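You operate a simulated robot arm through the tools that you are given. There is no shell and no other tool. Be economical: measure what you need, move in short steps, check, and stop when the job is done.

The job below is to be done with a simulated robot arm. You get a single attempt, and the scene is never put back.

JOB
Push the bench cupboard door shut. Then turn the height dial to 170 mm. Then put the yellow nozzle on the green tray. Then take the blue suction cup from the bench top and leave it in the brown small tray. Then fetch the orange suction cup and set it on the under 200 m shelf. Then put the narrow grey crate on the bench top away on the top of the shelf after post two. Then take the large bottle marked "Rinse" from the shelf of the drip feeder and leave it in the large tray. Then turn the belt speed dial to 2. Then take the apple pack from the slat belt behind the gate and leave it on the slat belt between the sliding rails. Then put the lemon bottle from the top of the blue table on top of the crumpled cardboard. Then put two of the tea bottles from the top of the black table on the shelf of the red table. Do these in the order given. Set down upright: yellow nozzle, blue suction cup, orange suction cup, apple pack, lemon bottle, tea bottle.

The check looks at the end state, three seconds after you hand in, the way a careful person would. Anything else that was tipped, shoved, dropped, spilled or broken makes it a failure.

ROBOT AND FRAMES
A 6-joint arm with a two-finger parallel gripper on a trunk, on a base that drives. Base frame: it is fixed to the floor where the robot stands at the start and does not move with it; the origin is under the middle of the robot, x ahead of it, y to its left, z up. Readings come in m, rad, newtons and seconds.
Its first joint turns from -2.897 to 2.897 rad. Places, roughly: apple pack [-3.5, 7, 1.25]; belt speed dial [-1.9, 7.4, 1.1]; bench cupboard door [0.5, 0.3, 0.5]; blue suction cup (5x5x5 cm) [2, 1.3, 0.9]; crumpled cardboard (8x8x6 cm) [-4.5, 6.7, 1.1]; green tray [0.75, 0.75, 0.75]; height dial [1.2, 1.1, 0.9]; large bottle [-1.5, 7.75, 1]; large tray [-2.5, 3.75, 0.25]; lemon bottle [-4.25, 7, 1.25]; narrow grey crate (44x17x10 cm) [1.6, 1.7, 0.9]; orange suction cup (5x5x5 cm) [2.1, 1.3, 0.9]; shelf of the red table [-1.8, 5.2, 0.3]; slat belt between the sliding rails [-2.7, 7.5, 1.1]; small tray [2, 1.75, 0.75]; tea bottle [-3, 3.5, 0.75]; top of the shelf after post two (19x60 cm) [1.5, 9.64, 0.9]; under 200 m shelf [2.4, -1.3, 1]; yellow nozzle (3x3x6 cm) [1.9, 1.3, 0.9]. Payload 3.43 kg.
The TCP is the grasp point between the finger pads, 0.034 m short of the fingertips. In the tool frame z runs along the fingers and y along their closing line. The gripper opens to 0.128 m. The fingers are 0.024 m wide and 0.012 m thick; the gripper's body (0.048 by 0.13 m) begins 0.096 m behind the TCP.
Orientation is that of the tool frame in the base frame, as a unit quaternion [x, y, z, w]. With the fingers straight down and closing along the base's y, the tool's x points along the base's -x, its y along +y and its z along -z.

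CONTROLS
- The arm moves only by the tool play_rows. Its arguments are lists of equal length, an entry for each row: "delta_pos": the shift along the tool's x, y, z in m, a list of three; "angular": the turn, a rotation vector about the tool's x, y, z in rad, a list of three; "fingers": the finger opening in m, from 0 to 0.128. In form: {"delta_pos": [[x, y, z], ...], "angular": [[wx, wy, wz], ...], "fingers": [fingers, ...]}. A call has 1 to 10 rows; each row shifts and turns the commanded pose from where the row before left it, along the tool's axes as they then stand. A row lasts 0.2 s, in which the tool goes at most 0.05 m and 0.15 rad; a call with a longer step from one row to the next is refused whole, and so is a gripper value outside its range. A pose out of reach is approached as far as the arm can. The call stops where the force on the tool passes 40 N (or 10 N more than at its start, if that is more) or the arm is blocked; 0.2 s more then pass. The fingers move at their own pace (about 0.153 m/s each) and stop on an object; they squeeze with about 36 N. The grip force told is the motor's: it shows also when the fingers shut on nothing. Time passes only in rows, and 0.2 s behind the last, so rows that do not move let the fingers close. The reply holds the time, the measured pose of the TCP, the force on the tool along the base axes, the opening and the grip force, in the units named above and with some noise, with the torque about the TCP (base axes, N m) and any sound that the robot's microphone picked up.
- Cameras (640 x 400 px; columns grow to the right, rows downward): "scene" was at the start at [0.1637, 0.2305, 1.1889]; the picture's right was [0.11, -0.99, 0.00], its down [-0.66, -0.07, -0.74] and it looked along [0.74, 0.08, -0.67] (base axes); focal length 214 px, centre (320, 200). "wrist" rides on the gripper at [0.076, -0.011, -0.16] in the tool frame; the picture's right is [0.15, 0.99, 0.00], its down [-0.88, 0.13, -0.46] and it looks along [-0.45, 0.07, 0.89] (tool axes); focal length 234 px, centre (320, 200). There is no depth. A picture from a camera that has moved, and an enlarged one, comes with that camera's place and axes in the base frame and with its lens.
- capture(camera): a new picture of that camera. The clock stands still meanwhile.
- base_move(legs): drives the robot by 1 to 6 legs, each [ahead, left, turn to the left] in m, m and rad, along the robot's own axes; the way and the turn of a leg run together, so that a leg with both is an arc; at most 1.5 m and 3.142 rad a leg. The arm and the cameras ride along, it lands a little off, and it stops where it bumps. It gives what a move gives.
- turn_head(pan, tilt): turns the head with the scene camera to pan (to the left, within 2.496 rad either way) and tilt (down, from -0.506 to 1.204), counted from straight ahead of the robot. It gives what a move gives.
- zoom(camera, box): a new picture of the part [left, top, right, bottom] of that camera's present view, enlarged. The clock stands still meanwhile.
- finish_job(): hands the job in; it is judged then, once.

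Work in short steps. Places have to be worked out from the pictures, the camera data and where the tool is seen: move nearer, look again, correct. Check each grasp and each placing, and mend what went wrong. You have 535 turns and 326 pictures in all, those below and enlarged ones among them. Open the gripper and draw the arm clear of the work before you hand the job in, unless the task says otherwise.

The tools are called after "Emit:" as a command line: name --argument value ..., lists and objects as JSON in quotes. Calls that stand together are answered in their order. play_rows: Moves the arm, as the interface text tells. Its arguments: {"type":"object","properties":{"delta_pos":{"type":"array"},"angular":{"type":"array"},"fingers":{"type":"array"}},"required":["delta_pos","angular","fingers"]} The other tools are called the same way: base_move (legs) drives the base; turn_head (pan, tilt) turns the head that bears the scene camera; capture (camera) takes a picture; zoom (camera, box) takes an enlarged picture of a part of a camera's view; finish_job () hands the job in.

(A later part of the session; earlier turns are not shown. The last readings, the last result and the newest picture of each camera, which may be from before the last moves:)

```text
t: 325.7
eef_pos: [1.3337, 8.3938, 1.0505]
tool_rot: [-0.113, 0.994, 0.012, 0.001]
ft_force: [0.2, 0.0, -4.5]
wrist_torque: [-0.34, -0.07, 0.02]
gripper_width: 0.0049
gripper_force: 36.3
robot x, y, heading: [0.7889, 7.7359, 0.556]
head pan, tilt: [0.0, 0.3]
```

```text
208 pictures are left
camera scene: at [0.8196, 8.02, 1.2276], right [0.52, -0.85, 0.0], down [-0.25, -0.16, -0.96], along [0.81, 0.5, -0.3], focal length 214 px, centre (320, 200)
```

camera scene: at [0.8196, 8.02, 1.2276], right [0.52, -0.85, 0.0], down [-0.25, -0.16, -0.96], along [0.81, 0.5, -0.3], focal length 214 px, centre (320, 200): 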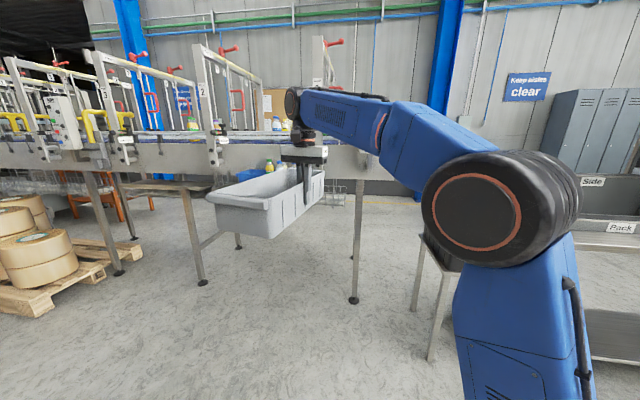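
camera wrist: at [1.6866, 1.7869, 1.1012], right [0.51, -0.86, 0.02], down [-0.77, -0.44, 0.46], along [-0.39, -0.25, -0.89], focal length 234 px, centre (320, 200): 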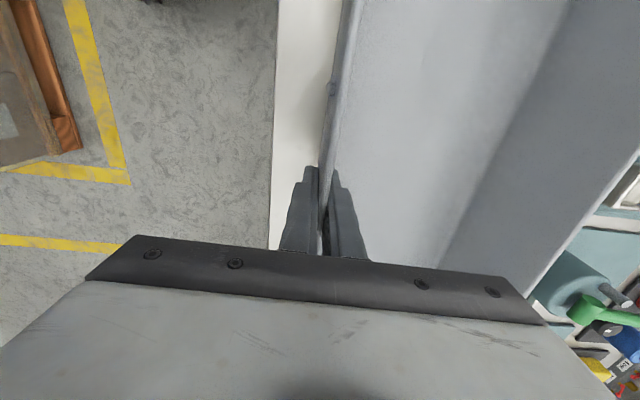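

Emit:
zoom --camera "scene" --box '[60, 30, 360, 218]'

Emit:
zoom --camera "scene" --box '[0, 60, 160, 160]'

```text
2.13 times, centred on (210, 124) of scene
camera zoom: at [0.8196, 8.02, 1.2276], right [0.52, -0.85, 0.0], down [-0.25, -0.16, -0.96], along [0.81, 0.5, -0.3], focal length 456 px, centre (554, 362)
```

zoom: 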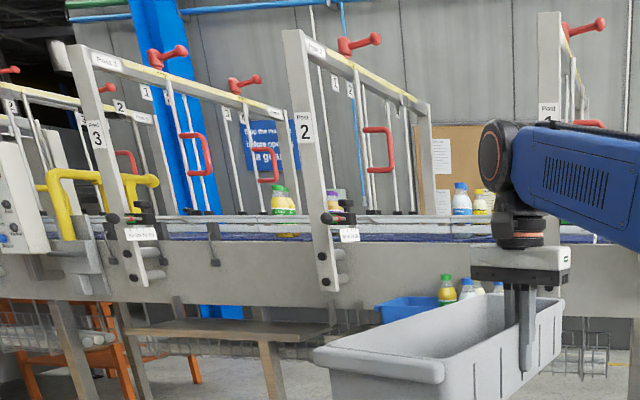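

```text
4.00 times, centred on (80, 110) of scene
camera zoom: at [0.8196, 8.02, 1.2276], right [0.52, -0.85, 0.0], down [-0.25, -0.16, -0.96], along [0.81, 0.5, -0.3], focal length 858 px, centre (1280, 560)
```

zoom: 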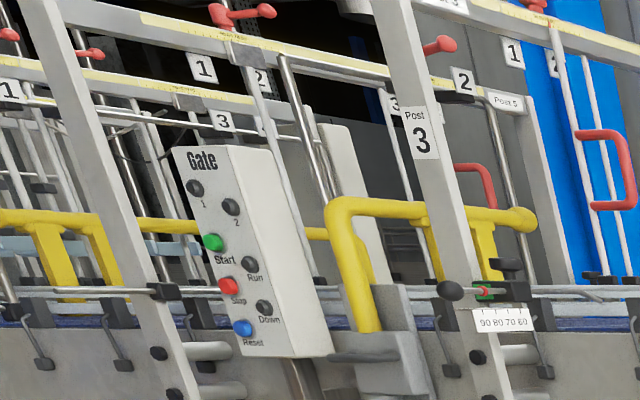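

The shelf is the plank on the front of the line between Post 2 and Post 3, matching the given place. The crate's long side must run along the conveyor, so I yaw the tool by -1.4 rad here in open space.

Emit:
play_rows --delta_pos '[[0, 0, 0], [0, 0, 0], [0, 0, 0], [0, 0, 0], [0, 0, 0], [0, 0, 0], [0, 0, 0], [0, 0, 0], [0, 0, 0], [0, 0, 0]]' --angular '[[0, 0, 0.1], [0, 0, 0.1], [0, 0, 0.1], [0, 0, 0.1], [0, 0, 0.1], [0, 0, 0.1], [0, 0, 0.1], [0, 0, 0.1], [0, 0, 0.1], [0, 0, 0.1]]' --fingers '[0, 0, 0, 0, 0, 0, 0, 0, 0, 0]'

Emit:
play_rows --delta_pos '[[0, 0, 0], [0, 0, 0], [0, 0, 0], [0, 0, 0], [0, 0, 0]]' --angular '[[0, 0, 0.1], [0, 0, 0.1], [0, 0, 0.1], [0, 0, 0.1], [0, 0, 0]]' --fingers '[0, 0, 0, 0, 0]'

Emit:
capture --camera "scene"

Emit:
capture --camera "wrist"

```text
t: 327.9
eef_pos: [1.335, 8.3921, 1.0511]
tool_rot: [0.378, 0.926, 0.011, -0.006]
ft_force: [-0.1, 0.6, -4.7]
wrist_torque: [-0.24, 0.27, -0.02]
gripper_width: 0.0049
gripper_force: 35.9
robot x, y, heading: [0.7872, 7.7371, 0.55]
head pan, tilt: [0.0, 0.3]
```

```text
t: 329.1
eef_pos: [1.3335, 8.3932, 1.0501]
tool_rot: [0.554, 0.832, 0.009, -0.008]
ft_force: [0.2, -0.3, -5.1]
wrist_torque: [-0.1, 0.31, -0.04]
gripper_width: 0.0047
gripper_force: 36.3
robot x, y, heading: [0.7862, 7.7385, 0.551]
head pan, tilt: [0.0, 0.3]
```

```text
205 pictures are left
camera scene: at [0.8196, 8.0199, 1.2276], right [0.52, -0.85, 0.0], down [-0.25, -0.15, -0.96], along [0.81, 0.5, -0.3], focal length 214 px, centre (320, 200)
```

scene: 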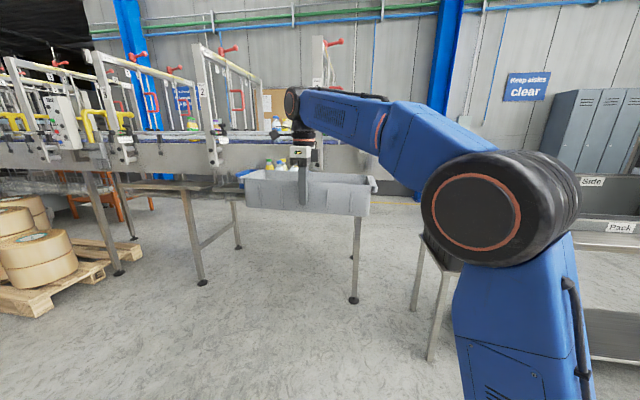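

```text
204 pictures are left
camera wrist: at [1.294, 8.456, 1.2122], right [0.86, 0.52, 0.01], down [0.46, -0.77, 0.44], along [0.23, -0.37, -0.9], focal length 234 px, centre (320, 200)
```

wrist: 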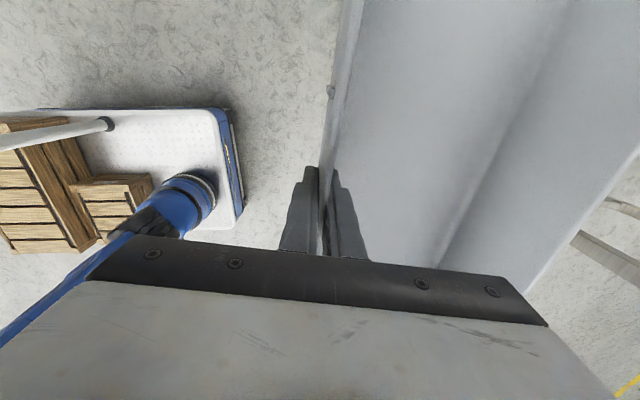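

Emit:
zoom --camera "scene" --box '[90, 140, 250, 240]'

```text
4.00 times, centred on (170, 190) of scene
camera zoom: at [0.8196, 8.0199, 1.2276], right [0.52, -0.85, 0.0], down [-0.25, -0.15, -0.96], along [0.81, 0.5, -0.3], focal length 858 px, centre (920, 240)
```

zoom: 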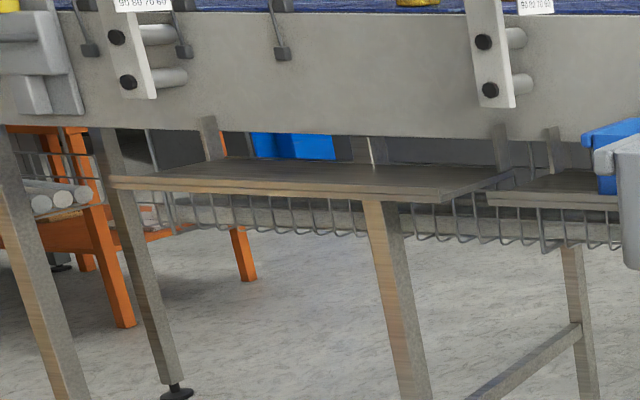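

Shelf corners give a centre of about (1.505, 9.665), z≈0.89, long axis along n. A pure translation keeps the crate's orientation: I move along the line first, staying clear of the posts.

Emit:
base_move --legs '[[0.164, 1.087, 0]]'

Emit:
turn_head --pan -0.1 --tilt 0.35

Emit:
capture --camera "scene"

Emit:
capture --camera "wrist"

```text
t: 334.9
eef_pos: [0.8791, 9.4301, 1.05]
tool_rot: [0.548, 0.836, 0.01, -0.008]
ft_force: [-0.2, 0.3, -4.3]
wrist_torque: [-0.1, 0.32, 0.01]
gripper_width: 0.0049
gripper_force: 36.0
robot x, y, heading: [0.3416, 8.7701, 0.564]
head pan, tilt: [0.0, 0.3]
```

```text
t: 335.5
eef_pos: [0.8788, 9.43, 1.05]
tool_rot: [0.548, 0.836, 0.01, -0.008]
ft_force: [0.2, -0.5, -4.3]
wrist_torque: [-0.18, 0.34, 0.02]
gripper_width: 0.0048
gripper_force: 35.3
robot x, y, heading: [0.3429, 8.7677, 0.562]
head pan, tilt: [-0.099, 0.351]
```

```text
202 pictures are left
camera scene: at [0.3744, 9.0417, 1.2229], right [0.45, -0.89, 0.0], down [-0.31, -0.15, -0.94], along [0.84, 0.42, -0.34], focal length 214 px, centre (320, 200)
```

scene: 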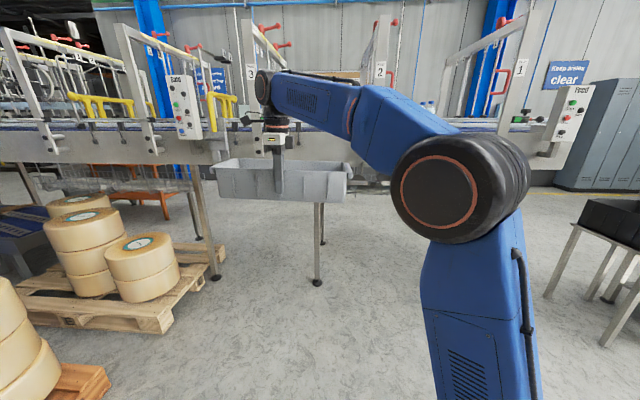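

```text
201 pictures are left
camera wrist: at [0.8388, 9.4921, 1.2121], right [0.85, 0.53, 0.01], down [0.47, -0.77, 0.44], along [0.24, -0.37, -0.9], focal length 234 px, centre (320, 200)
```

wrist: 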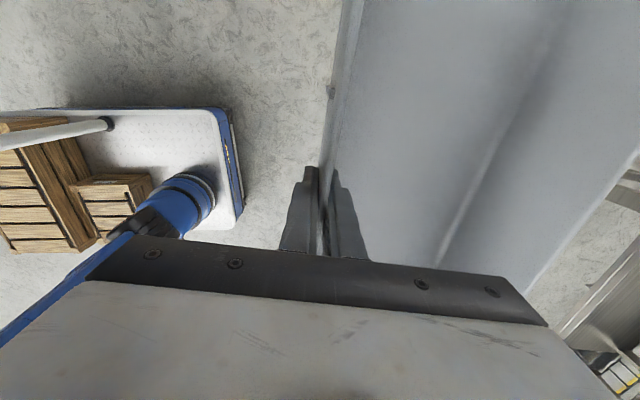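

Good. I approach the shelf by about 0.4 m and check again.

Emit:
base_move --legs '[[0.38, -0.085, 0]]'

Emit:
capture --camera "scene"

Emit:
capture --camera "wrist"

```text
t: 337.9
eef_pos: [1.2471, 9.5548, 1.0507]
tool_rot: [0.549, 0.836, 0.009, -0.007]
ft_force: [-0.9, 0.6, -4.1]
wrist_torque: [-0.13, 0.32, 0.04]
gripper_width: 0.0049
gripper_force: 36.0
robot x, y, heading: [0.7066, 8.9006, 0.56]
head pan, tilt: [-0.099, 0.351]
```

```text
200 pictures are left
camera scene: at [0.7406, 9.1699, 1.2229], right [0.44, -0.9, 0.0], down [-0.31, -0.15, -0.94], along [0.84, 0.42, -0.34], focal length 214 px, centre (320, 200)
```

scene: 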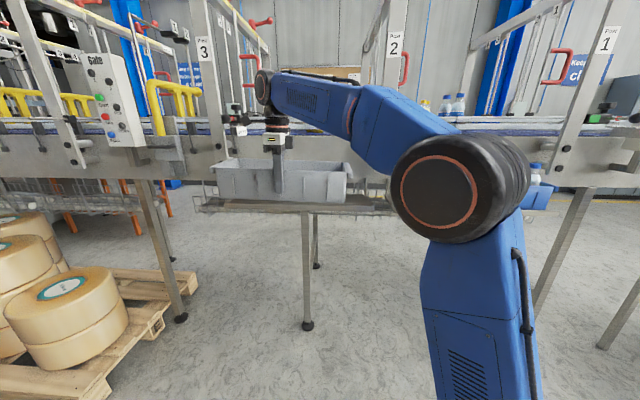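

```text
199 pictures are left
camera wrist: at [1.207, 9.618, 1.2122], right [0.85, 0.52, 0.01], down [0.47, -0.77, 0.44], along [0.24, -0.37, -0.9], focal length 234 px, centre (320, 200)
```

wrist: 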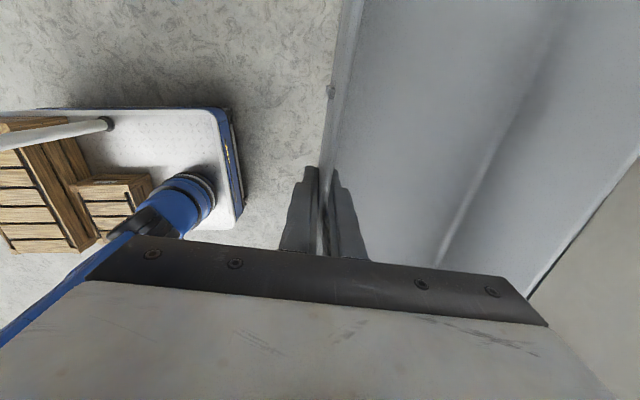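

Emit:
zoom --camera "scene" --box '[180, 130, 400, 268]'

```text
2.90 times, centred on (290, 199) of scene
camera zoom: at [0.7406, 9.1699, 1.2229], right [0.44, -0.9, 0.0], down [-0.31, -0.15, -0.94], along [0.84, 0.42, -0.34], focal length 622 px, centre (407, 203)
```

zoom: 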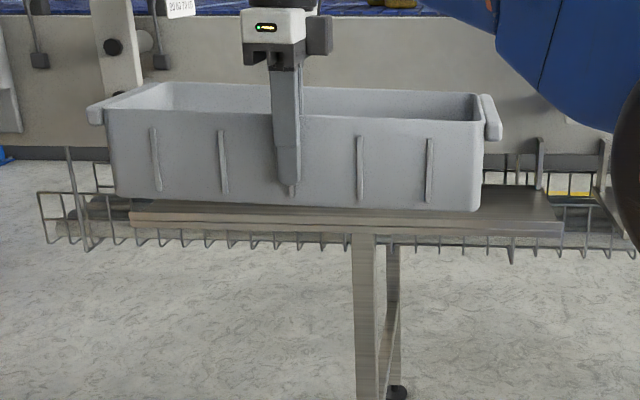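

Second estimate of the shelf's front edge gives a centre of about (1.506, 9.658), z≈0.90–0.91. I drive the remaining ~0.19 m with the base.

Emit:
base_move --legs '[[0.18, -0.037, 0]]'

Emit:
zoom --camera "scene" --box '[180, 130, 400, 268]'

Emit:
capture --camera "wrist"

```text
t: 339.5
eef_pos: [1.4178, 9.6204, 1.0496]
tool_rot: [0.55, 0.835, 0.009, -0.007]
ft_force: [0.6, 0.6, -3.9]
wrist_torque: [-0.14, 0.32, 0.0]
gripper_width: 0.0049
gripper_force: 36.0
robot x, y, heading: [0.878, 8.9654, 0.555]
head pan, tilt: [-0.099, 0.351]
```

```text
2.90 times, centred on (290, 199) of scene
camera zoom: at [0.9115, 9.2341, 1.2229], right [0.44, -0.9, 0.0], down [-0.31, -0.15, -0.94], along [0.84, 0.42, -0.34], focal length 622 px, centre (407, 203)
```

zoom: 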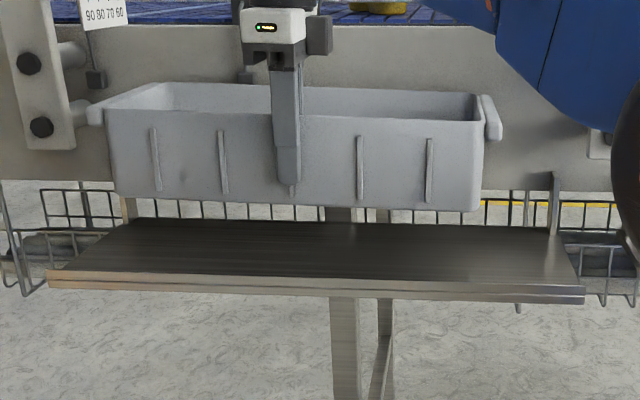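

```text
196 pictures are left
camera wrist: at [1.3776, 9.6827, 1.2121], right [0.85, 0.53, 0.01], down [0.47, -0.77, 0.44], along [0.24, -0.37, -0.9], focal length 234 px, centre (320, 200)
```

wrist: 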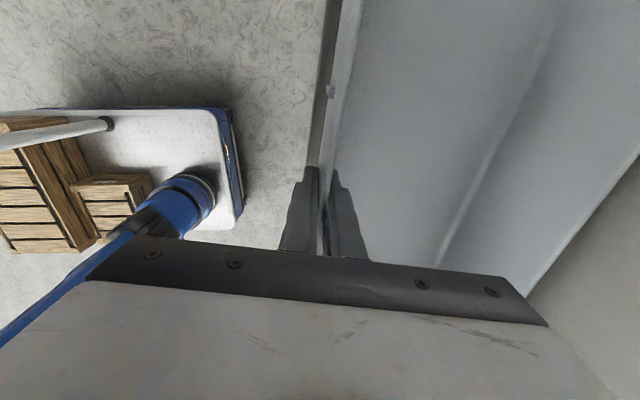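

Third estimate: shelf centre about (1.497, 9.64), z≈0.91; the crate is within ~1 cm of centre. I trim and lower in steps.

Emit:
play_rows --delta_pos '[[-0.012, 0.003, 0], [0, 0, 0.02], [0, 0, 0.02], [0, 0, 0.015], [0, 0, 0]]' --angular '[[0, 0, 0], [0, 0, 0], [0, 0, 0], [0, 0, 0], [0, 0, 0]]' --fingers '[0, 0, 0, 0, 0]'

Emit:
zoom --camera "scene" --box '[180, 130, 400, 268]'

```text
t: 340.7
eef_pos: [1.4255, 9.6114, 0.9959]
tool_rot: [0.55, 0.835, 0.009, -0.007]
ft_force: [-0.6, -0.2, -4.1]
wrist_torque: [-0.12, 0.34, 0.0]
gripper_width: 0.0046
gripper_force: 36.2
robot x, y, heading: [0.8749, 8.9644, 0.558]
head pan, tilt: [-0.099, 0.351]
```

```text
2.90 times, centred on (290, 199) of scene
camera zoom: at [0.9115, 9.2341, 1.2229], right [0.44, -0.9, 0.0], down [-0.31, -0.15, -0.94], along [0.84, 0.42, -0.34], focal length 622 px, centre (407, 203)
```

zoom: 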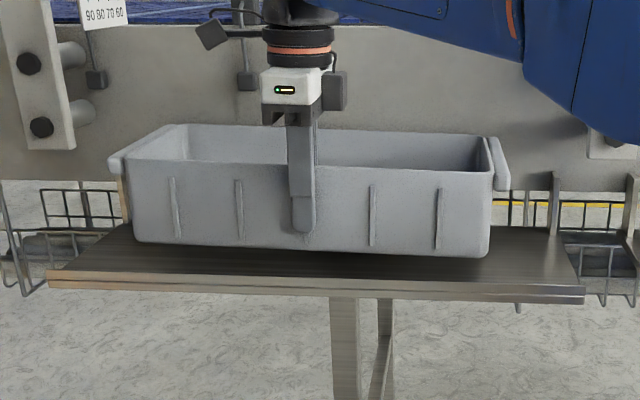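

The crate is centred over the plank with the front edge just visible. I lower gently until contact.

Emit:
play_rows --delta_pos '[[0, 0, 0.01], [0, 0, 0.006], [0, 0, 0.004], [0, 0, 0.004], [0, 0, 0]]' --angular '[[0, 0, 0], [0, 0, 0], [0, 0, 0], [0, 0, 0], [0, 0, 0]]' --fingers '[0, 0, 0, 0, 0]'

Emit:
zoom --camera "scene" --box '[180, 130, 400, 268]'

```text
t: 341.9
eef_pos: [1.4255, 9.6121, 0.9717]
tool_rot: [0.55, 0.835, 0.009, -0.008]
ft_force: [0.3, 0.4, -4.3]
wrist_torque: [-0.15, 0.33, -0.01]
gripper_width: 0.0045
gripper_force: 36.1
robot x, y, heading: [0.8738, 8.9638, 0.561]
head pan, tilt: [-0.099, 0.351]
```

```text
2.90 times, centred on (290, 199) of scene
camera zoom: at [0.9115, 9.2341, 1.2229], right [0.44, -0.9, 0.0], down [-0.31, -0.15, -0.94], along [0.84, 0.42, -0.34], focal length 622 px, centre (407, 203)
```

zoom: 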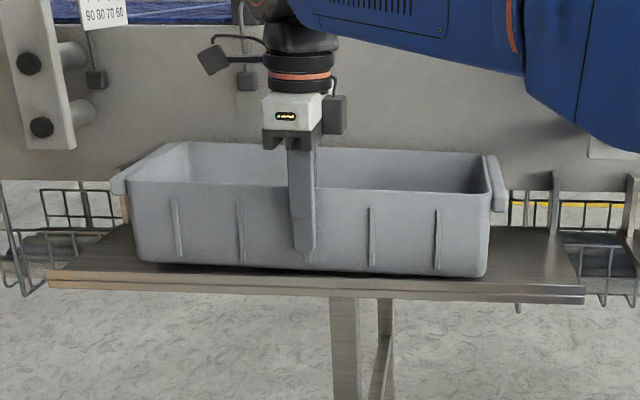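

Emit:
play_rows --delta_pos '[[0, 0.005, 0.002], [0, 0, 0.003], [0, 0, 0.003], [0, 0, 0.003], [0, 0, 0]]' --angular '[[0, 0, 0], [0, 0, 0], [0, 0, 0], [0, 0, 0], [0, 0, 0]]' --fingers '[0, 0, 0, 0, 0]'

```text
t: 343.1
eef_pos: [1.4289, 9.6146, 0.9614]
tool_rot: [0.55, 0.835, 0.01, -0.008]
ft_force: [1.4, 2.8, 15.1]
wrist_torque: [-1.02, -0.15, 0.01]
gripper_width: 0.0046
gripper_force: 35.7
robot x, y, heading: [0.8764, 8.9618, 0.561]
head pan, tilt: [-0.099, 0.351]
```

Contact (15 N). I ease, release the wall and lift straight out.

Emit:
play_rows --delta_pos '[[0, 0, -0.001], [0, 0, 0], [0, 0, 0], [0, 0, -0.02], [0, 0, -0.03], [0, 0, -0.03], [0, 0, -0.03], [0, 0, -0.02]]' --angular '[[0, 0, 0], [0, 0, 0], [0, 0, 0], [0, 0, 0], [0, 0, 0], [0, 0, 0], [0, 0, 0], [0, 0, 0]]' --fingers '[0.03, 0.045, 0.045, 0.045, 0.045, 0.045, 0.045, 0.045]'

Emit:
zoom --camera "scene" --box '[180, 100, 400, 268]'

Emit:
capture --camera "wrist"

```text
t: 344.9
eef_pos: [1.4307, 9.6078, 1.0913]
tool_rot: [0.55, 0.835, 0.01, -0.008]
ft_force: [0.0, 0.4, 1.1]
wrist_torque: [0.0, 0.0, 0.0]
gripper_width: 0.0452
gripper_force: 0.0
robot x, y, heading: [0.8799, 8.9605, 0.554]
head pan, tilt: [-0.099, 0.351]
```

```text
2.38 times, centred on (290, 184) of scene
camera zoom: at [0.9114, 9.234, 1.2229], right [0.44, -0.9, 0.0], down [-0.31, -0.15, -0.94], along [0.84, 0.42, -0.34], focal length 511 px, centre (391, 238)
```

zoom: 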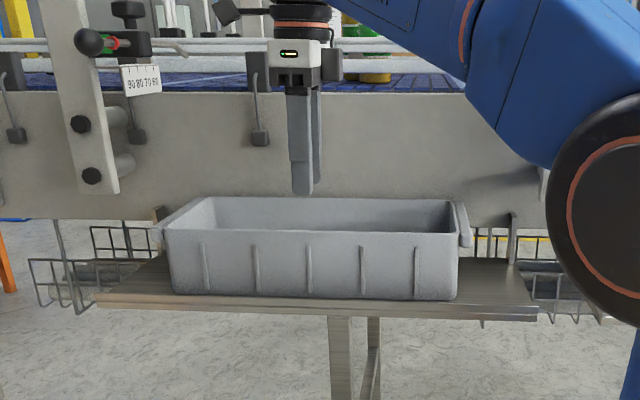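

```text
192 pictures are left
camera wrist: at [1.3894, 9.6709, 1.2523], right [0.85, 0.53, 0.01], down [0.47, -0.77, 0.44], along [0.24, -0.37, -0.9], focal length 234 px, centre (320, 200)
```

wrist: 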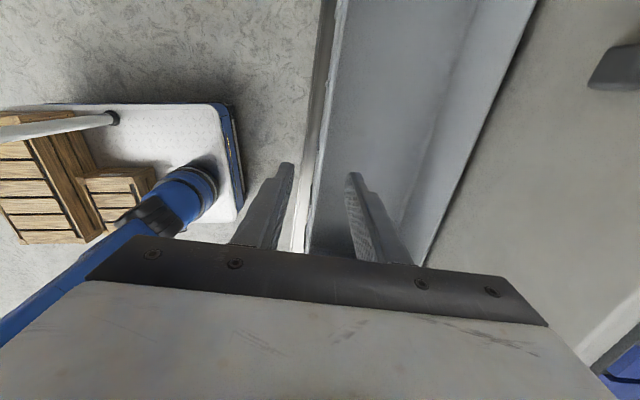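

The crate sits squarely on the plank. I back away, restore the tool's natural yaw and look towards the drip feeder area near (-1.5, 7.75).

Emit:
base_move --legs '[[-0.6, 0, 0]]'

Emit:
play_rows --delta_pos '[[0, 0, 0], [0, 0, 0], [0, 0, 0], [0, 0, 0], [0, 0, 0], [0, 0, 0], [0, 0, 0], [0, 0, 0], [0, 0, 0], [0, 0, 0]]' --angular '[[0, 0, -0.146], [0, 0, -0.146], [0, 0, -0.146], [0, 0, -0.146], [0, 0, -0.146], [0, 0, -0.146], [0, 0, -0.146], [0, 0, -0.146], [0, 0, -0.146], [0, 0, -0.146]]' --fingers '[0.05, 0.05, 0.05, 0.05, 0.05, 0.05, 0.05, 0.05, 0.05, 0.05]'

Emit:
play_rows --delta_pos '[[0, 0, 0], [0, 0, 0], [0, 0, 0], [0, 0, 0], [0.04, 0, 0], [0.04, 0, 0]]' --angular '[[0, 0, -0.146], [0, 0, -0.146], [0, 0, -0.146], [0, 0, -0.146], [0, 0, 0], [0, 0, 0]]' --fingers '[0.05, 0.05, 0.05, 0.05, 0.05, 0.05]'

Emit:
turn_head --pan 2.4 --tilt 0.2

Emit:
capture --camera "scene"

```text
t: 348.3
eef_pos: [0.9177, 9.2862, 1.0897]
tool_rot: [0.549, 0.835, 0.009, -0.008]
ft_force: [-0.9, 0.3, -0.4]
wrist_torque: [0.02, -0.01, -0.01]
gripper_width: 0.0452
gripper_force: 0.1
robot x, y, heading: [0.3625, 8.6399, 0.563]
head pan, tilt: [-0.099, 0.351]
```

```text
t: 350.5
eef_pos: [0.9156, 9.2849, 1.0896]
tool_rot: [-0.148, 0.989, 0.013, 0.0]
ft_force: [0.2, -0.7, 0.4]
wrist_torque: [0.01, 0.0, 0.03]
gripper_width: 0.0501
gripper_force: 0.1
robot x, y, heading: [0.3663, 8.6378, 0.557]
head pan, tilt: [-0.099, 0.351]
```

```text
t: 351.9
eef_pos: [0.8663, 9.2257, 1.0904]
tool_rot: [-0.427, 0.904, 0.012, 0.003]
ft_force: [1.1, 1.2, -0.6]
wrist_torque: [-0.05, 0.07, 0.0]
gripper_width: 0.0501
gripper_force: 0.0
robot x, y, heading: [0.3619, 8.6418, 0.56]
head pan, tilt: [-0.099, 0.351]
```

```text
t: 354.2
eef_pos: [0.866, 9.2249, 1.089]
tool_rot: [-0.427, 0.904, 0.011, 0.003]
ft_force: [-0.1, 0.0, -0.1]
wrist_torque: [-0.01, 0.01, 0.02]
gripper_width: 0.05
gripper_force: 0.0
robot x, y, heading: [0.3624, 8.6383, 0.557]
head pan, tilt: [2.4, 0.201]
```

```text
191 pictures are left
camera scene: at [0.2223, 8.8871, 1.2369], right [0.18, 0.98, 0.0], down [0.2, -0.04, -0.98], along [-0.96, 0.18, -0.2], focal length 214 px, centre (320, 200)
```

scene: 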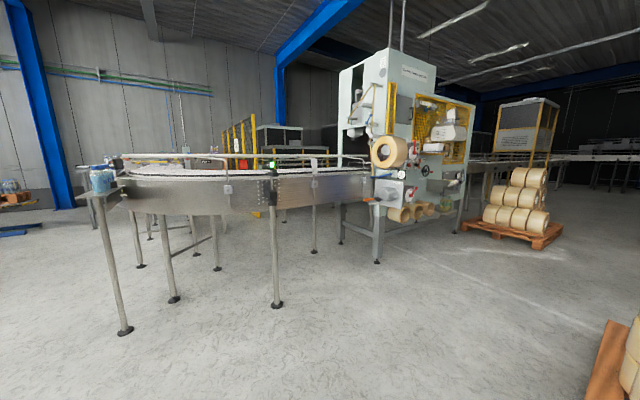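

Emit:
zoom --camera "scene" --box '[60, 130, 220, 230]'

```text
4.00 times, centred on (140, 180) of scene
camera zoom: at [0.2223, 8.8871, 1.2369], right [0.18, 0.98, 0.0], down [0.2, -0.04, -0.98], along [-0.96, 0.18, -0.2], focal length 858 px, centre (1040, 280)
```

zoom: 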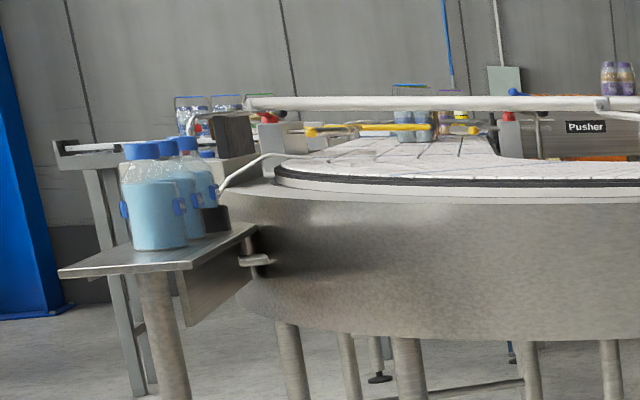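

Several large blue-capped bottles stand on the feeder's side shelf. I turn towards them and approach.

Emit:
base_move --legs '[[0, 0, 2.95], [0.6, 0.3, 0]]'

Emit:
turn_head --pan 0.3 --tilt 0.35

Emit:
capture --camera "scene"

```text
t: 364.6
eef_pos: [-0.7909, 7.7597, 1.0891]
tool_rot: [0.955, 0.295, -0.005, 0.011]
ft_force: [0.2, -0.3, -0.5]
wrist_torque: [-0.04, 0.02, 0.0]
gripper_width: 0.0502
gripper_force: 0.0
robot x, y, heading: [-0.1474, 8.1822, -2.863]
head pan, tilt: [2.4, 0.201]
```

```text
t: 366.6
eef_pos: [-0.7908, 7.7616, 1.0903]
tool_rot: [0.955, 0.295, -0.005, 0.01]
ft_force: [-0.3, 0.1, 0.4]
wrist_torque: [0.01, -0.01, -0.04]
gripper_width: 0.0503
gripper_force: 0.1
robot x, y, heading: [-0.1465, 8.1795, -2.863]
head pan, tilt: [0.3, 0.351]
```

```text
189 pictures are left
camera scene: at [-0.2395, 7.899, 1.2229], right [-0.55, 0.84, 0.0], down [0.29, 0.19, -0.94], along [-0.79, -0.51, -0.34], focal length 214 px, centre (320, 200)
```

scene: 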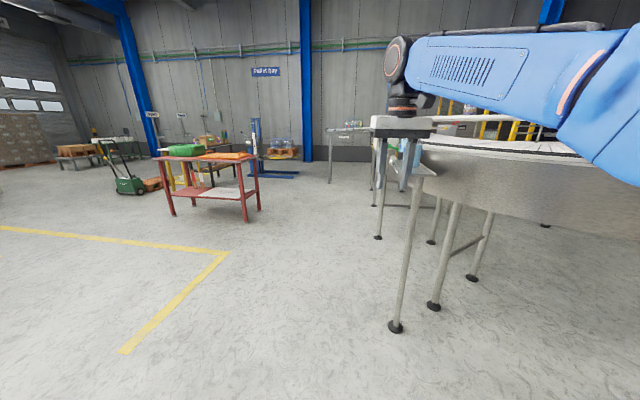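

Emit:
base_move --legs '[[0, 0.5, 0]]'

Emit:
turn_head --pan -0.3 --tilt 0.35

Emit:
capture --camera "scene"

```text
t: 369.6
eef_pos: [-0.6453, 7.2635, 1.0901]
tool_rot: [0.954, 0.3, -0.005, 0.01]
ft_force: [-0.4, -0.8, -0.2]
wrist_torque: [-0.01, -0.03, -0.02]
gripper_width: 0.0498
gripper_force: 0.0
robot x, y, heading: [-0.0048, 7.6916, -2.852]
head pan, tilt: [0.3, 0.351]
```

```text
t: 370.6
eef_pos: [-0.6448, 7.2642, 1.0899]
tool_rot: [0.954, 0.299, -0.005, 0.01]
ft_force: [-0.4, -0.6, -0.3]
wrist_torque: [-0.03, -0.01, -0.03]
gripper_width: 0.0501
gripper_force: 0.1
robot x, y, heading: [-0.0034, 7.6873, -2.853]
head pan, tilt: [-0.3, 0.351]
```

```text
188 pictures are left
camera scene: at [-0.1102, 7.4603, 1.2229], right [0.01, 1.0, 0.0], down [0.34, 0.0, -0.94], along [-0.94, 0.01, -0.34], focal length 214 px, centre (320, 200)
```

scene: 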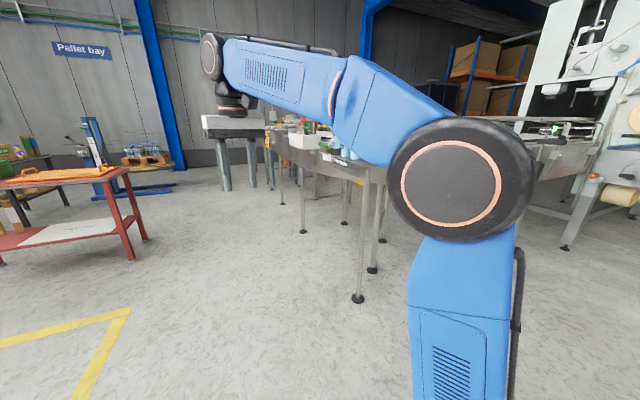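

I swing the arm to the right so it points at the feeder shelf and frees the head camera's view.

Emit:
play_rows --delta_pos '[[0, -0.048, 0], [0, -0.048, 0], [0, -0.048, 0], [0, -0.048, 0], [0, -0.048, 0], [0, -0.048, 0], [0, -0.048, 0], [0, -0.048, 0], [0, -0.048, 0], [0, -0.048, 0]]' --angular '[[0, 0, 0.063], [0, 0, 0.063], [0, 0, 0.063], [0, 0, 0.063], [0, 0, 0.063], [0, 0, 0.063], [0, 0, 0.063], [0, 0, 0.063], [0, 0, 0.063], [0, 0, 0.063]]' --fingers '[0.12, 0.12, 0.12, 0.12, 0.12, 0.12, 0.12, 0.12, 0.12, 0.12]'

Emit:
capture --camera "scene"

Emit:
capture --camera "wrist"

```text
t: 372.8
eef_pos: [-0.7951, 7.7113, 1.0791]
tool_rot: [1.0, -0.011, -0.002, 0.012]
ft_force: [-0.5, -0.2, 0.2]
wrist_torque: [-0.01, 0.02, -0.01]
gripper_width: 0.12
gripper_force: 0.1
robot x, y, heading: [-0.0028, 7.6918, -2.851]
head pan, tilt: [-0.3, 0.351]
```

```text
187 pictures are left
camera scene: at [-0.11, 7.4602, 1.2229], right [0.01, 1.0, 0.0], down [0.34, 0.0, -0.94], along [-0.94, 0.01, -0.34], focal length 214 px, centre (320, 200)
```

scene: 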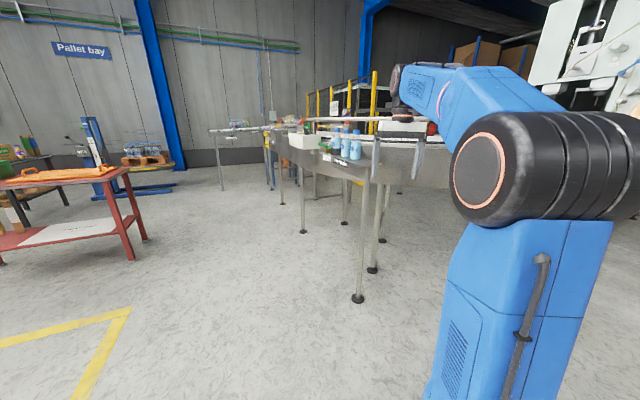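

```text
186 pictures are left
camera wrist: at [-0.7205, 7.726, 1.2384], right [0.13, -0.99, 0.02], down [-0.88, -0.1, 0.46], along [-0.46, -0.08, -0.89], focal length 234 px, centre (320, 200)
```

wrist: 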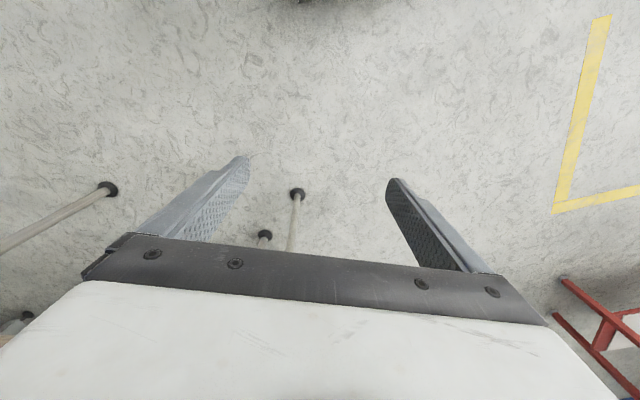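

Emit:
zoom --camera "scene" --box '[270, 100, 430, 200]'

```text
4.00 times, centred on (350, 150) of scene
camera zoom: at [-0.11, 7.4602, 1.2229], right [0.01, 1.0, 0.0], down [0.34, 0.0, -0.94], along [-0.94, 0.01, -0.34], focal length 858 px, centre (200, 400)
```

zoom: 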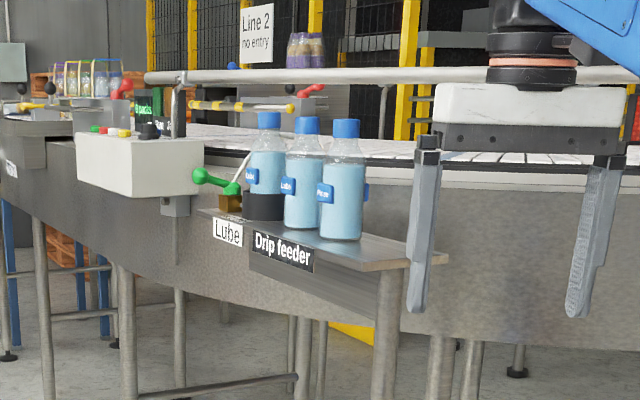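

Emit:
zoom --camera "scene" --box '[325, 125, 369, 162]'

```text
10.81 times, centred on (347, 144) of scene
camera zoom: at [-0.11, 7.4602, 1.2229], right [0.01, 1.0, 0.0], down [0.34, 0.0, -0.94], along [-0.94, 0.01, -0.34], focal length 2319 px, centre (28, 811)
```

zoom: 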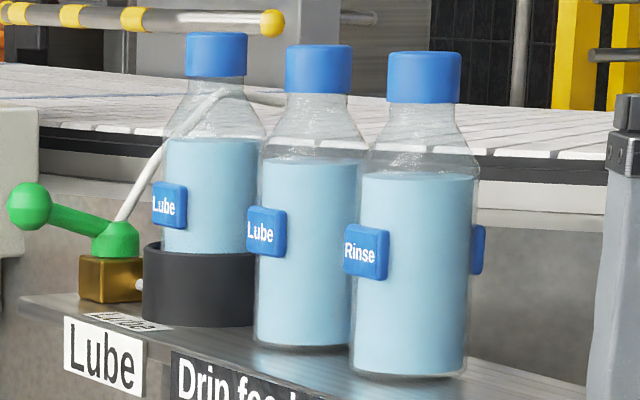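

The right-hand bottle is "Rinse", at about (-1.50, 7.70), standing on a shelf at z≈1.0 whose front edge runs along u. I'll face it squarely from the front and grip its body from above, closing along the row.

Emit:
base_move --legs '[[1.2, 0.72, 0], [0, 0, -1.46]]'

Emit:
turn_head --pan 0.0 --tilt 0.3

Emit:
capture --camera "scene"

```text
t: 383.4
eef_pos: [-1.0275, 7.4542, 1.0784]
tool_rot: [0.739, -0.674, -0.01, 0.008]
ft_force: [-0.6, 0.4, 0.0]
wrist_torque: [0.02, 0.01, -0.01]
gripper_width: 0.1202
gripper_force: 0.0
robot x, y, heading: [-0.9579, 6.6652, 1.97]
head pan, tilt: [-0.3, 0.351]
```

```text
t: 384.2
eef_pos: [-1.0267, 7.4546, 1.0789]
tool_rot: [0.739, -0.673, -0.009, 0.008]
ft_force: [0.0, 0.4, 0.0]
wrist_torque: [-0.05, -0.03, -0.02]
gripper_width: 0.1204
gripper_force: 0.0
robot x, y, heading: [-0.9525, 6.6635, 1.972]
head pan, tilt: [0.0, 0.3]
```

```text
183 pictures are left
camera scene: at [-1.2263, 6.7386, 1.2276], right [0.92, 0.39, 0.0], down [0.12, -0.27, -0.96], along [-0.37, 0.88, -0.3], focal length 214 px, centre (320, 200)
```

scene: 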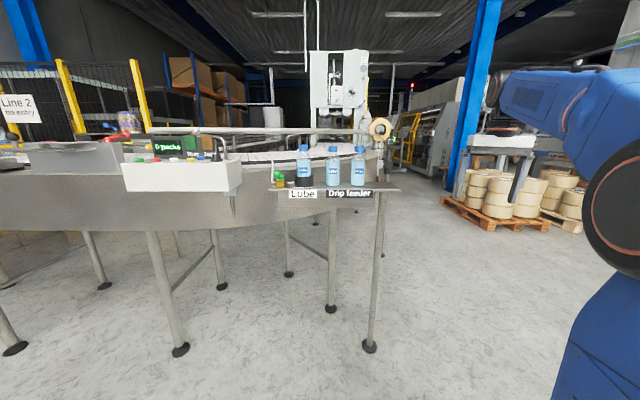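

Emit:
zoom --camera "scene" --box '[260, 130, 420, 230]'

```text
4.00 times, centred on (340, 180) of scene
camera zoom: at [-1.2263, 6.7386, 1.2276], right [0.92, 0.39, 0.0], down [0.12, -0.27, -0.96], along [-0.37, 0.88, -0.3], focal length 858 px, centre (240, 280)
```

zoom: 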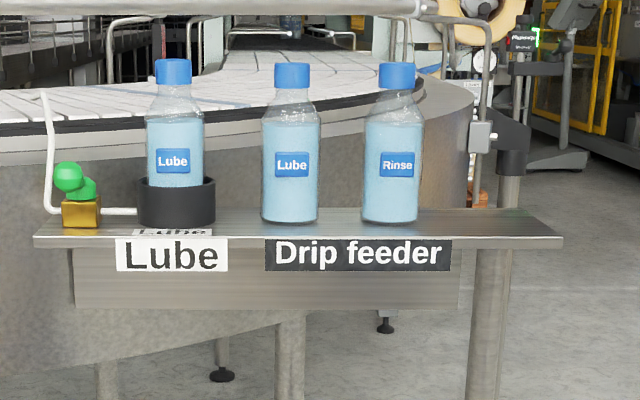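

Bottle at about (-1.44, 7.69), base z≈1.0, top ≈1.172, 65 mm wide, with 115 mm spacing. I square the tool to the row and strafe left to line up before a straight-in approach.

Emit:
play_rows --delta_pos '[[0, 0, 0], [0, 0, 0], [0.03, 0, -0.01], [0, 0, 0]]' --angular '[[0, 0, -0.15], [0, 0, -0.15], [0, 0, 0], [0, 0, 0]]' --fingers '[0.1, 0.1, 0.1, 0.1]'

Emit:
base_move --legs '[[0.0, 0.29, 0]]'

Emit:
capture --camera "wrist"

Emit:
capture --camera "scene"

```text
t: 385.2
eef_pos: [-1.0155, 7.4275, 1.0904]
tool_rot: [0.832, -0.555, -0.01, 0.007]
ft_force: [0.1, 0.8, 0.2]
wrist_torque: [-0.08, 0.0, 0.01]
gripper_width: 0.0999
gripper_force: 0.2
robot x, y, heading: [-0.9567, 6.6664, 1.969]
head pan, tilt: [0.0, 0.3]
```

```text
t: 387.1
eef_pos: [-1.2813, 7.314, 1.0887]
tool_rot: [0.834, -0.552, -0.011, 0.007]
ft_force: [0.6, -0.3, -0.2]
wrist_torque: [0.0, 0.01, 0.0]
gripper_width: 0.1001
gripper_force: 0.0
robot x, y, heading: [-1.2171, 6.5524, 1.979]
head pan, tilt: [0.0, 0.3]
```

```text
181 pictures are left
camera wrist: at [-1.2394, 7.2496, 1.2483], right [-0.85, -0.52, 0.02], down [-0.45, 0.76, 0.47], along [-0.26, 0.39, -0.88], focal length 234 px, centre (320, 200)
```

wrist: 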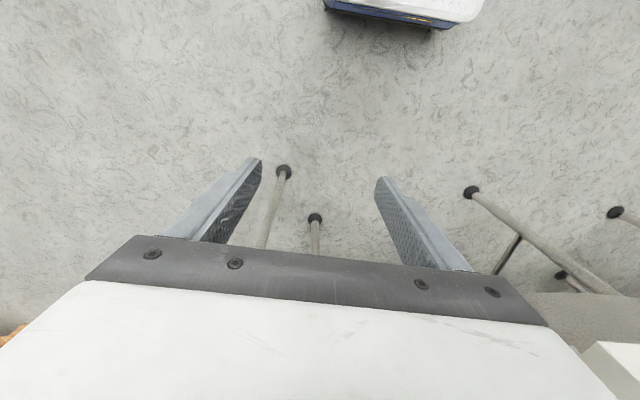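

```text
180 pictures are left
camera scene: at [-1.4879, 6.6248, 1.2276], right [0.92, 0.4, 0.0], down [0.12, -0.27, -0.96], along [-0.38, 0.88, -0.3], focal length 214 px, centre (320, 200)
```

scene: 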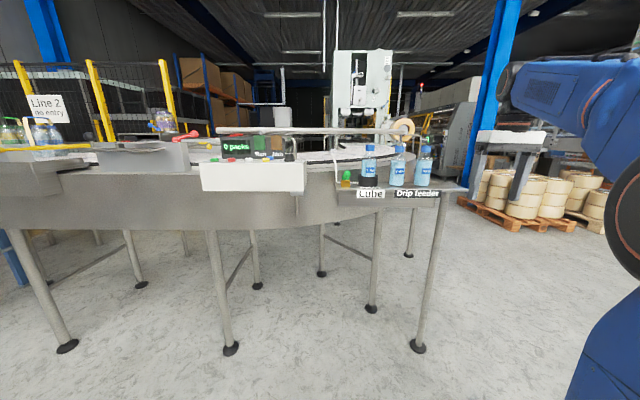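

Emit:
zoom --camera "scene" --box '[380, 130, 480, 193]'

```text
6.35 times, centred on (430, 162) of scene
camera zoom: at [-1.4879, 6.6248, 1.2276], right [0.92, 0.4, 0.0], down [0.12, -0.27, -0.96], along [-0.38, 0.88, -0.3], focal length 1362 px, centre (-378, 444)
```

zoom: 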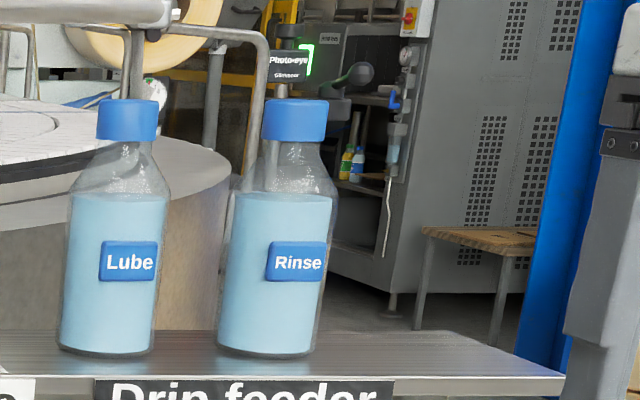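

Third view agrees: (-1.443, 7.688). The tool is exactly in line, so I raise slightly and drive straight in 0.29 m, then check.

Emit:
play_rows --delta_pos '[[0, 0, -0.008], [0, 0, 0]]' --angular '[[0, 0, 0], [0, 0, 0]]' --fingers '[0.1, 0.1]'

Emit:
base_move --legs '[[0.28, 0, 0]]'

Emit:
capture --camera "wrist"

Emit:
zoom --camera "scene" --box '[380, 100, 560, 212]'

```text
t: 387.7
eef_pos: [-1.2821, 7.3138, 1.0978]
tool_rot: [0.833, -0.553, -0.01, 0.006]
ft_force: [0.1, -0.3, -0.7]
wrist_torque: [0.0, 0.01, 0.0]
gripper_width: 0.0999
gripper_force: 0.1
robot x, y, heading: [-1.2189, 6.5514, 1.977]
head pan, tilt: [0.0, 0.3]
```

```text
t: 389.7
eef_pos: [-1.3971, 7.5728, 1.0965]
tool_rot: [0.834, -0.551, -0.011, 0.006]
ft_force: [0.1, 0.8, -0.5]
wrist_torque: [0.01, -0.02, 0.03]
gripper_width: 0.1001
gripper_force: 0.1
robot x, y, heading: [-1.3311, 6.8099, 1.984]
head pan, tilt: [0.0, 0.3]
```

```text
178 pictures are left
camera wrist: at [-1.355, 7.5079, 1.2564], right [-0.85, -0.52, 0.02], down [-0.45, 0.76, 0.47], along [-0.26, 0.39, -0.88], focal length 234 px, centre (320, 200)
```

wrist: 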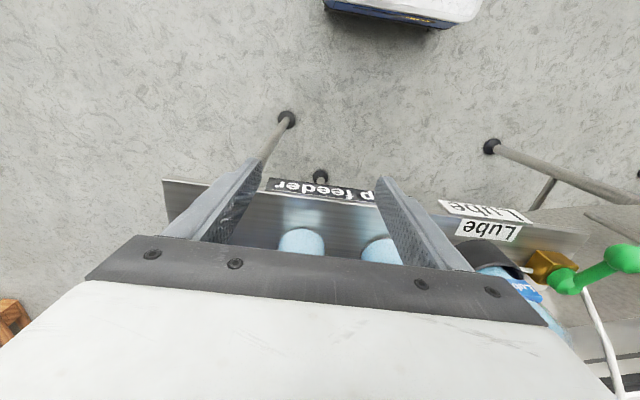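

```text
3.56 times, centred on (470, 156) of scene
camera zoom: at [-1.6005, 6.8815, 1.2276], right [0.92, 0.4, 0.0], down [0.12, -0.27, -0.96], along [-0.38, 0.87, -0.3], focal length 763 px, centre (-213, 356)
```

zoom: 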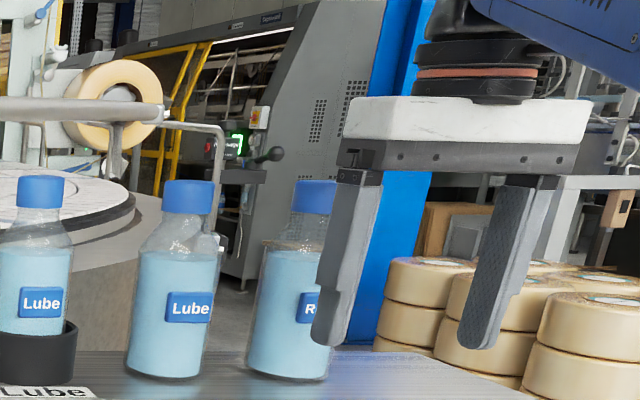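

Lined up to within ~7 mm, with the palm above the cap. I drive in the remaining 0.13 m.

Emit:
base_move --legs '[[0.125, -0.004, 0]]'

Emit:
capture --camera "wrist"

Emit:
zoom --camera "scene" --box '[400, 80, 580, 192]'

```text
t: 390.9
eef_pos: [-1.4427, 7.687, 1.0968]
tool_rot: [0.834, -0.552, -0.011, 0.006]
ft_force: [0.3, 0.2, 0.6]
wrist_torque: [-0.01, 0.0, 0.01]
gripper_width: 0.1001
gripper_force: 0.2
robot x, y, heading: [-1.37, 6.9255, 1.983]
head pan, tilt: [0.0, 0.3]
```

```text
176 pictures are left
camera wrist: at [-1.4003, 7.6223, 1.2564], right [-0.85, -0.52, 0.02], down [-0.45, 0.76, 0.47], along [-0.26, 0.39, -0.88], focal length 234 px, centre (320, 200)
```

wrist: 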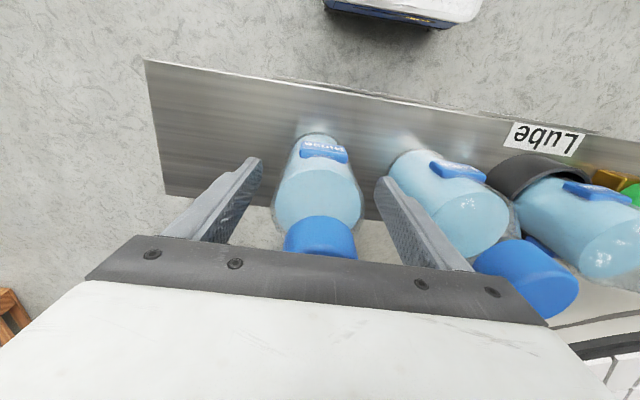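

```text
3.56 times, centred on (490, 136) of scene
camera zoom: at [-1.6461, 6.996, 1.2276], right [0.92, 0.4, 0.0], down [0.12, -0.27, -0.96], along [-0.38, 0.88, -0.3], focal length 763 px, centre (-284, 428)
```

zoom: 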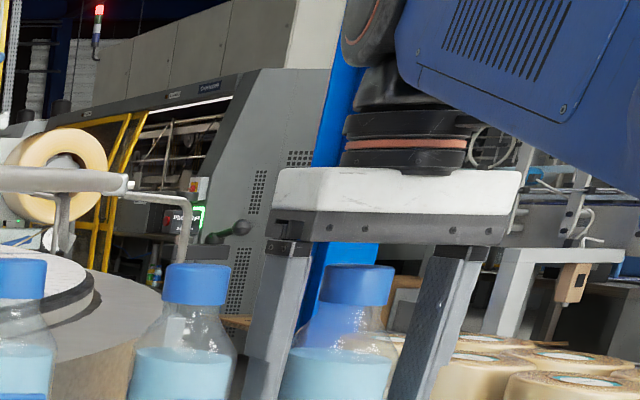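

The bottle is between the fingers. I lower a few mm, close and lift slightly.

Emit:
play_rows --delta_pos '[[0, 0, 0.006], [0, 0, 0], [0, 0, 0], [0, 0, 0], [0, 0, -0.01], [0, 0, -0.01], [0, 0, 0]]' --angular '[[0, 0, 0], [0, 0, 0], [0, 0, 0], [0, 0, 0], [0, 0, 0], [0, 0, 0], [0, 0, 0]]' --fingers '[0.1, 0, 0, 0, 0, 0, 0]'

Emit:
capture --camera "wrist"

```text
t: 392.6
eef_pos: [-1.4426, 7.6869, 1.1106]
tool_rot: [0.834, -0.551, -0.01, 0.006]
ft_force: [-0.1, 0.1, -4.0]
wrist_torque: [-0.03, -0.01, -0.03]
gripper_width: 0.0669
gripper_force: 35.9
robot x, y, heading: [-1.3772, 6.9265, 1.98]
head pan, tilt: [0.0, 0.3]
```

```text
174 pictures are left
camera wrist: at [-1.3997, 7.6229, 1.2699], right [-0.85, -0.52, 0.02], down [-0.45, 0.76, 0.47], along [-0.26, 0.39, -0.88], focal length 234 px, centre (320, 200)
```

wrist: 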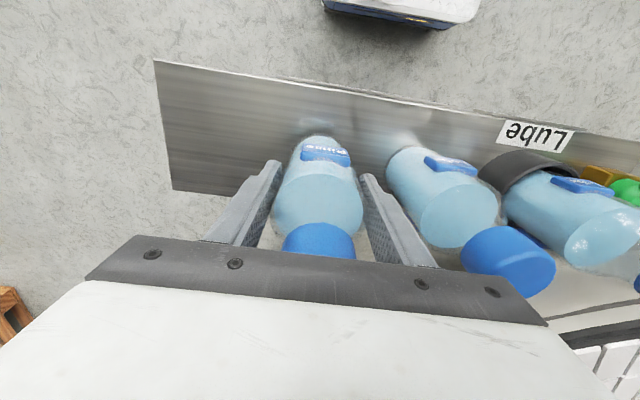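

The bottle is held and clear of the shelf. I back straight out and look for the large tray near (-2.5, 3.75).

Emit:
base_move --legs '[[-0.6, 0, 0]]'

Emit:
turn_head --pan 2.3 --tilt 0.3

Emit:
capture --camera "scene"

```text
t: 396.0
eef_pos: [-1.2046, 7.1345, 1.1104]
tool_rot: [0.837, -0.546, -0.011, 0.007]
ft_force: [1.0, 0.2, -4.5]
wrist_torque: [0.0, -0.05, -0.02]
gripper_width: 0.0666
gripper_force: 36.0
robot x, y, heading: [-1.1277, 6.3714, 1.995]
head pan, tilt: [0.0, 0.3]
```

```text
t: 398.1
eef_pos: [-1.205, 7.135, 1.1095]
tool_rot: [0.837, -0.547, -0.011, 0.007]
ft_force: [-0.1, -0.3, -4.6]
wrist_torque: [-0.01, 0.0, 0.01]
gripper_width: 0.0673
gripper_force: 35.8
robot x, y, heading: [-1.1292, 6.3716, 1.995]
head pan, tilt: [2.3, 0.3]
```

```text
173 pictures are left
camera scene: at [-1.4014, 6.2704, 1.2277], right [-0.91, 0.41, 0.0], down [0.12, 0.27, -0.96], along [-0.39, -0.87, -0.3], focal length 214 px, centre (320, 200)
```

scene: 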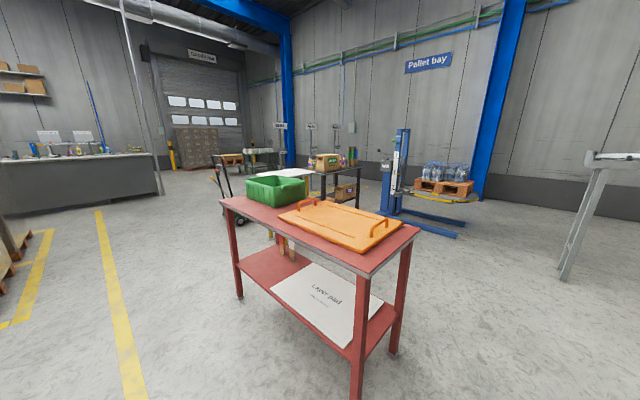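

The red table is right here and the tray lies beyond it. I turn and go round its east side.

Emit:
base_move --legs '[[0, 0, -2.9], [1.4, 0, 0], [0.6, 0, -0.9]]'

Emit:
turn_head --pan -1.0 --tilt 0.35

Emit:
capture --camera "scene"

```text
t: 414.7
eef_pos: [-0.4625, 4.0879, 1.1102]
tool_rot: [0.775, 0.632, 0.003, 0.012]
ft_force: [-1.0, 0.0, -4.8]
wrist_torque: [0.04, 0.01, -0.01]
gripper_width: 0.0668
gripper_force: 36.6
robot x, y, heading: [-0.0821, 4.754, -1.768]
head pan, tilt: [2.3, 0.3]
cut short: leg 3
```

```text
t: 417.5
eef_pos: [-0.4624, 4.0878, 1.1106]
tool_rot: [0.776, 0.631, 0.003, 0.012]
ft_force: [-0.2, 0.7, -3.4]
wrist_torque: [0.02, -0.06, 0.02]
gripper_width: 0.0667
gripper_force: 35.7
robot x, y, heading: [-0.0805, 4.7516, -1.768]
head pan, tilt: [-1.0, 0.351]
```

```text
172 pictures are left
camera scene: at [0.0319, 4.5994, 1.2229], right [-0.37, 0.93, 0.0], down [0.32, 0.13, -0.94], along [-0.87, -0.34, -0.34], focal length 214 px, centre (320, 200)
```

scene: 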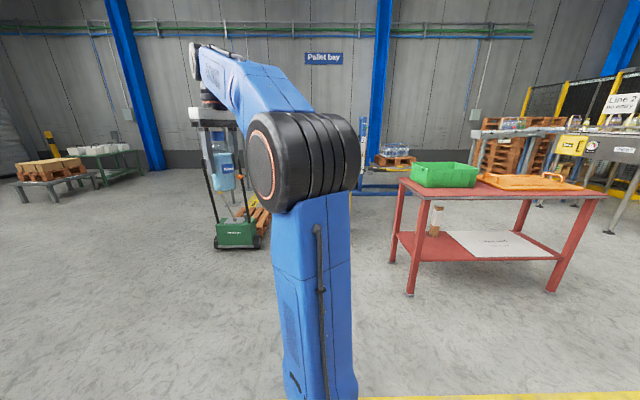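

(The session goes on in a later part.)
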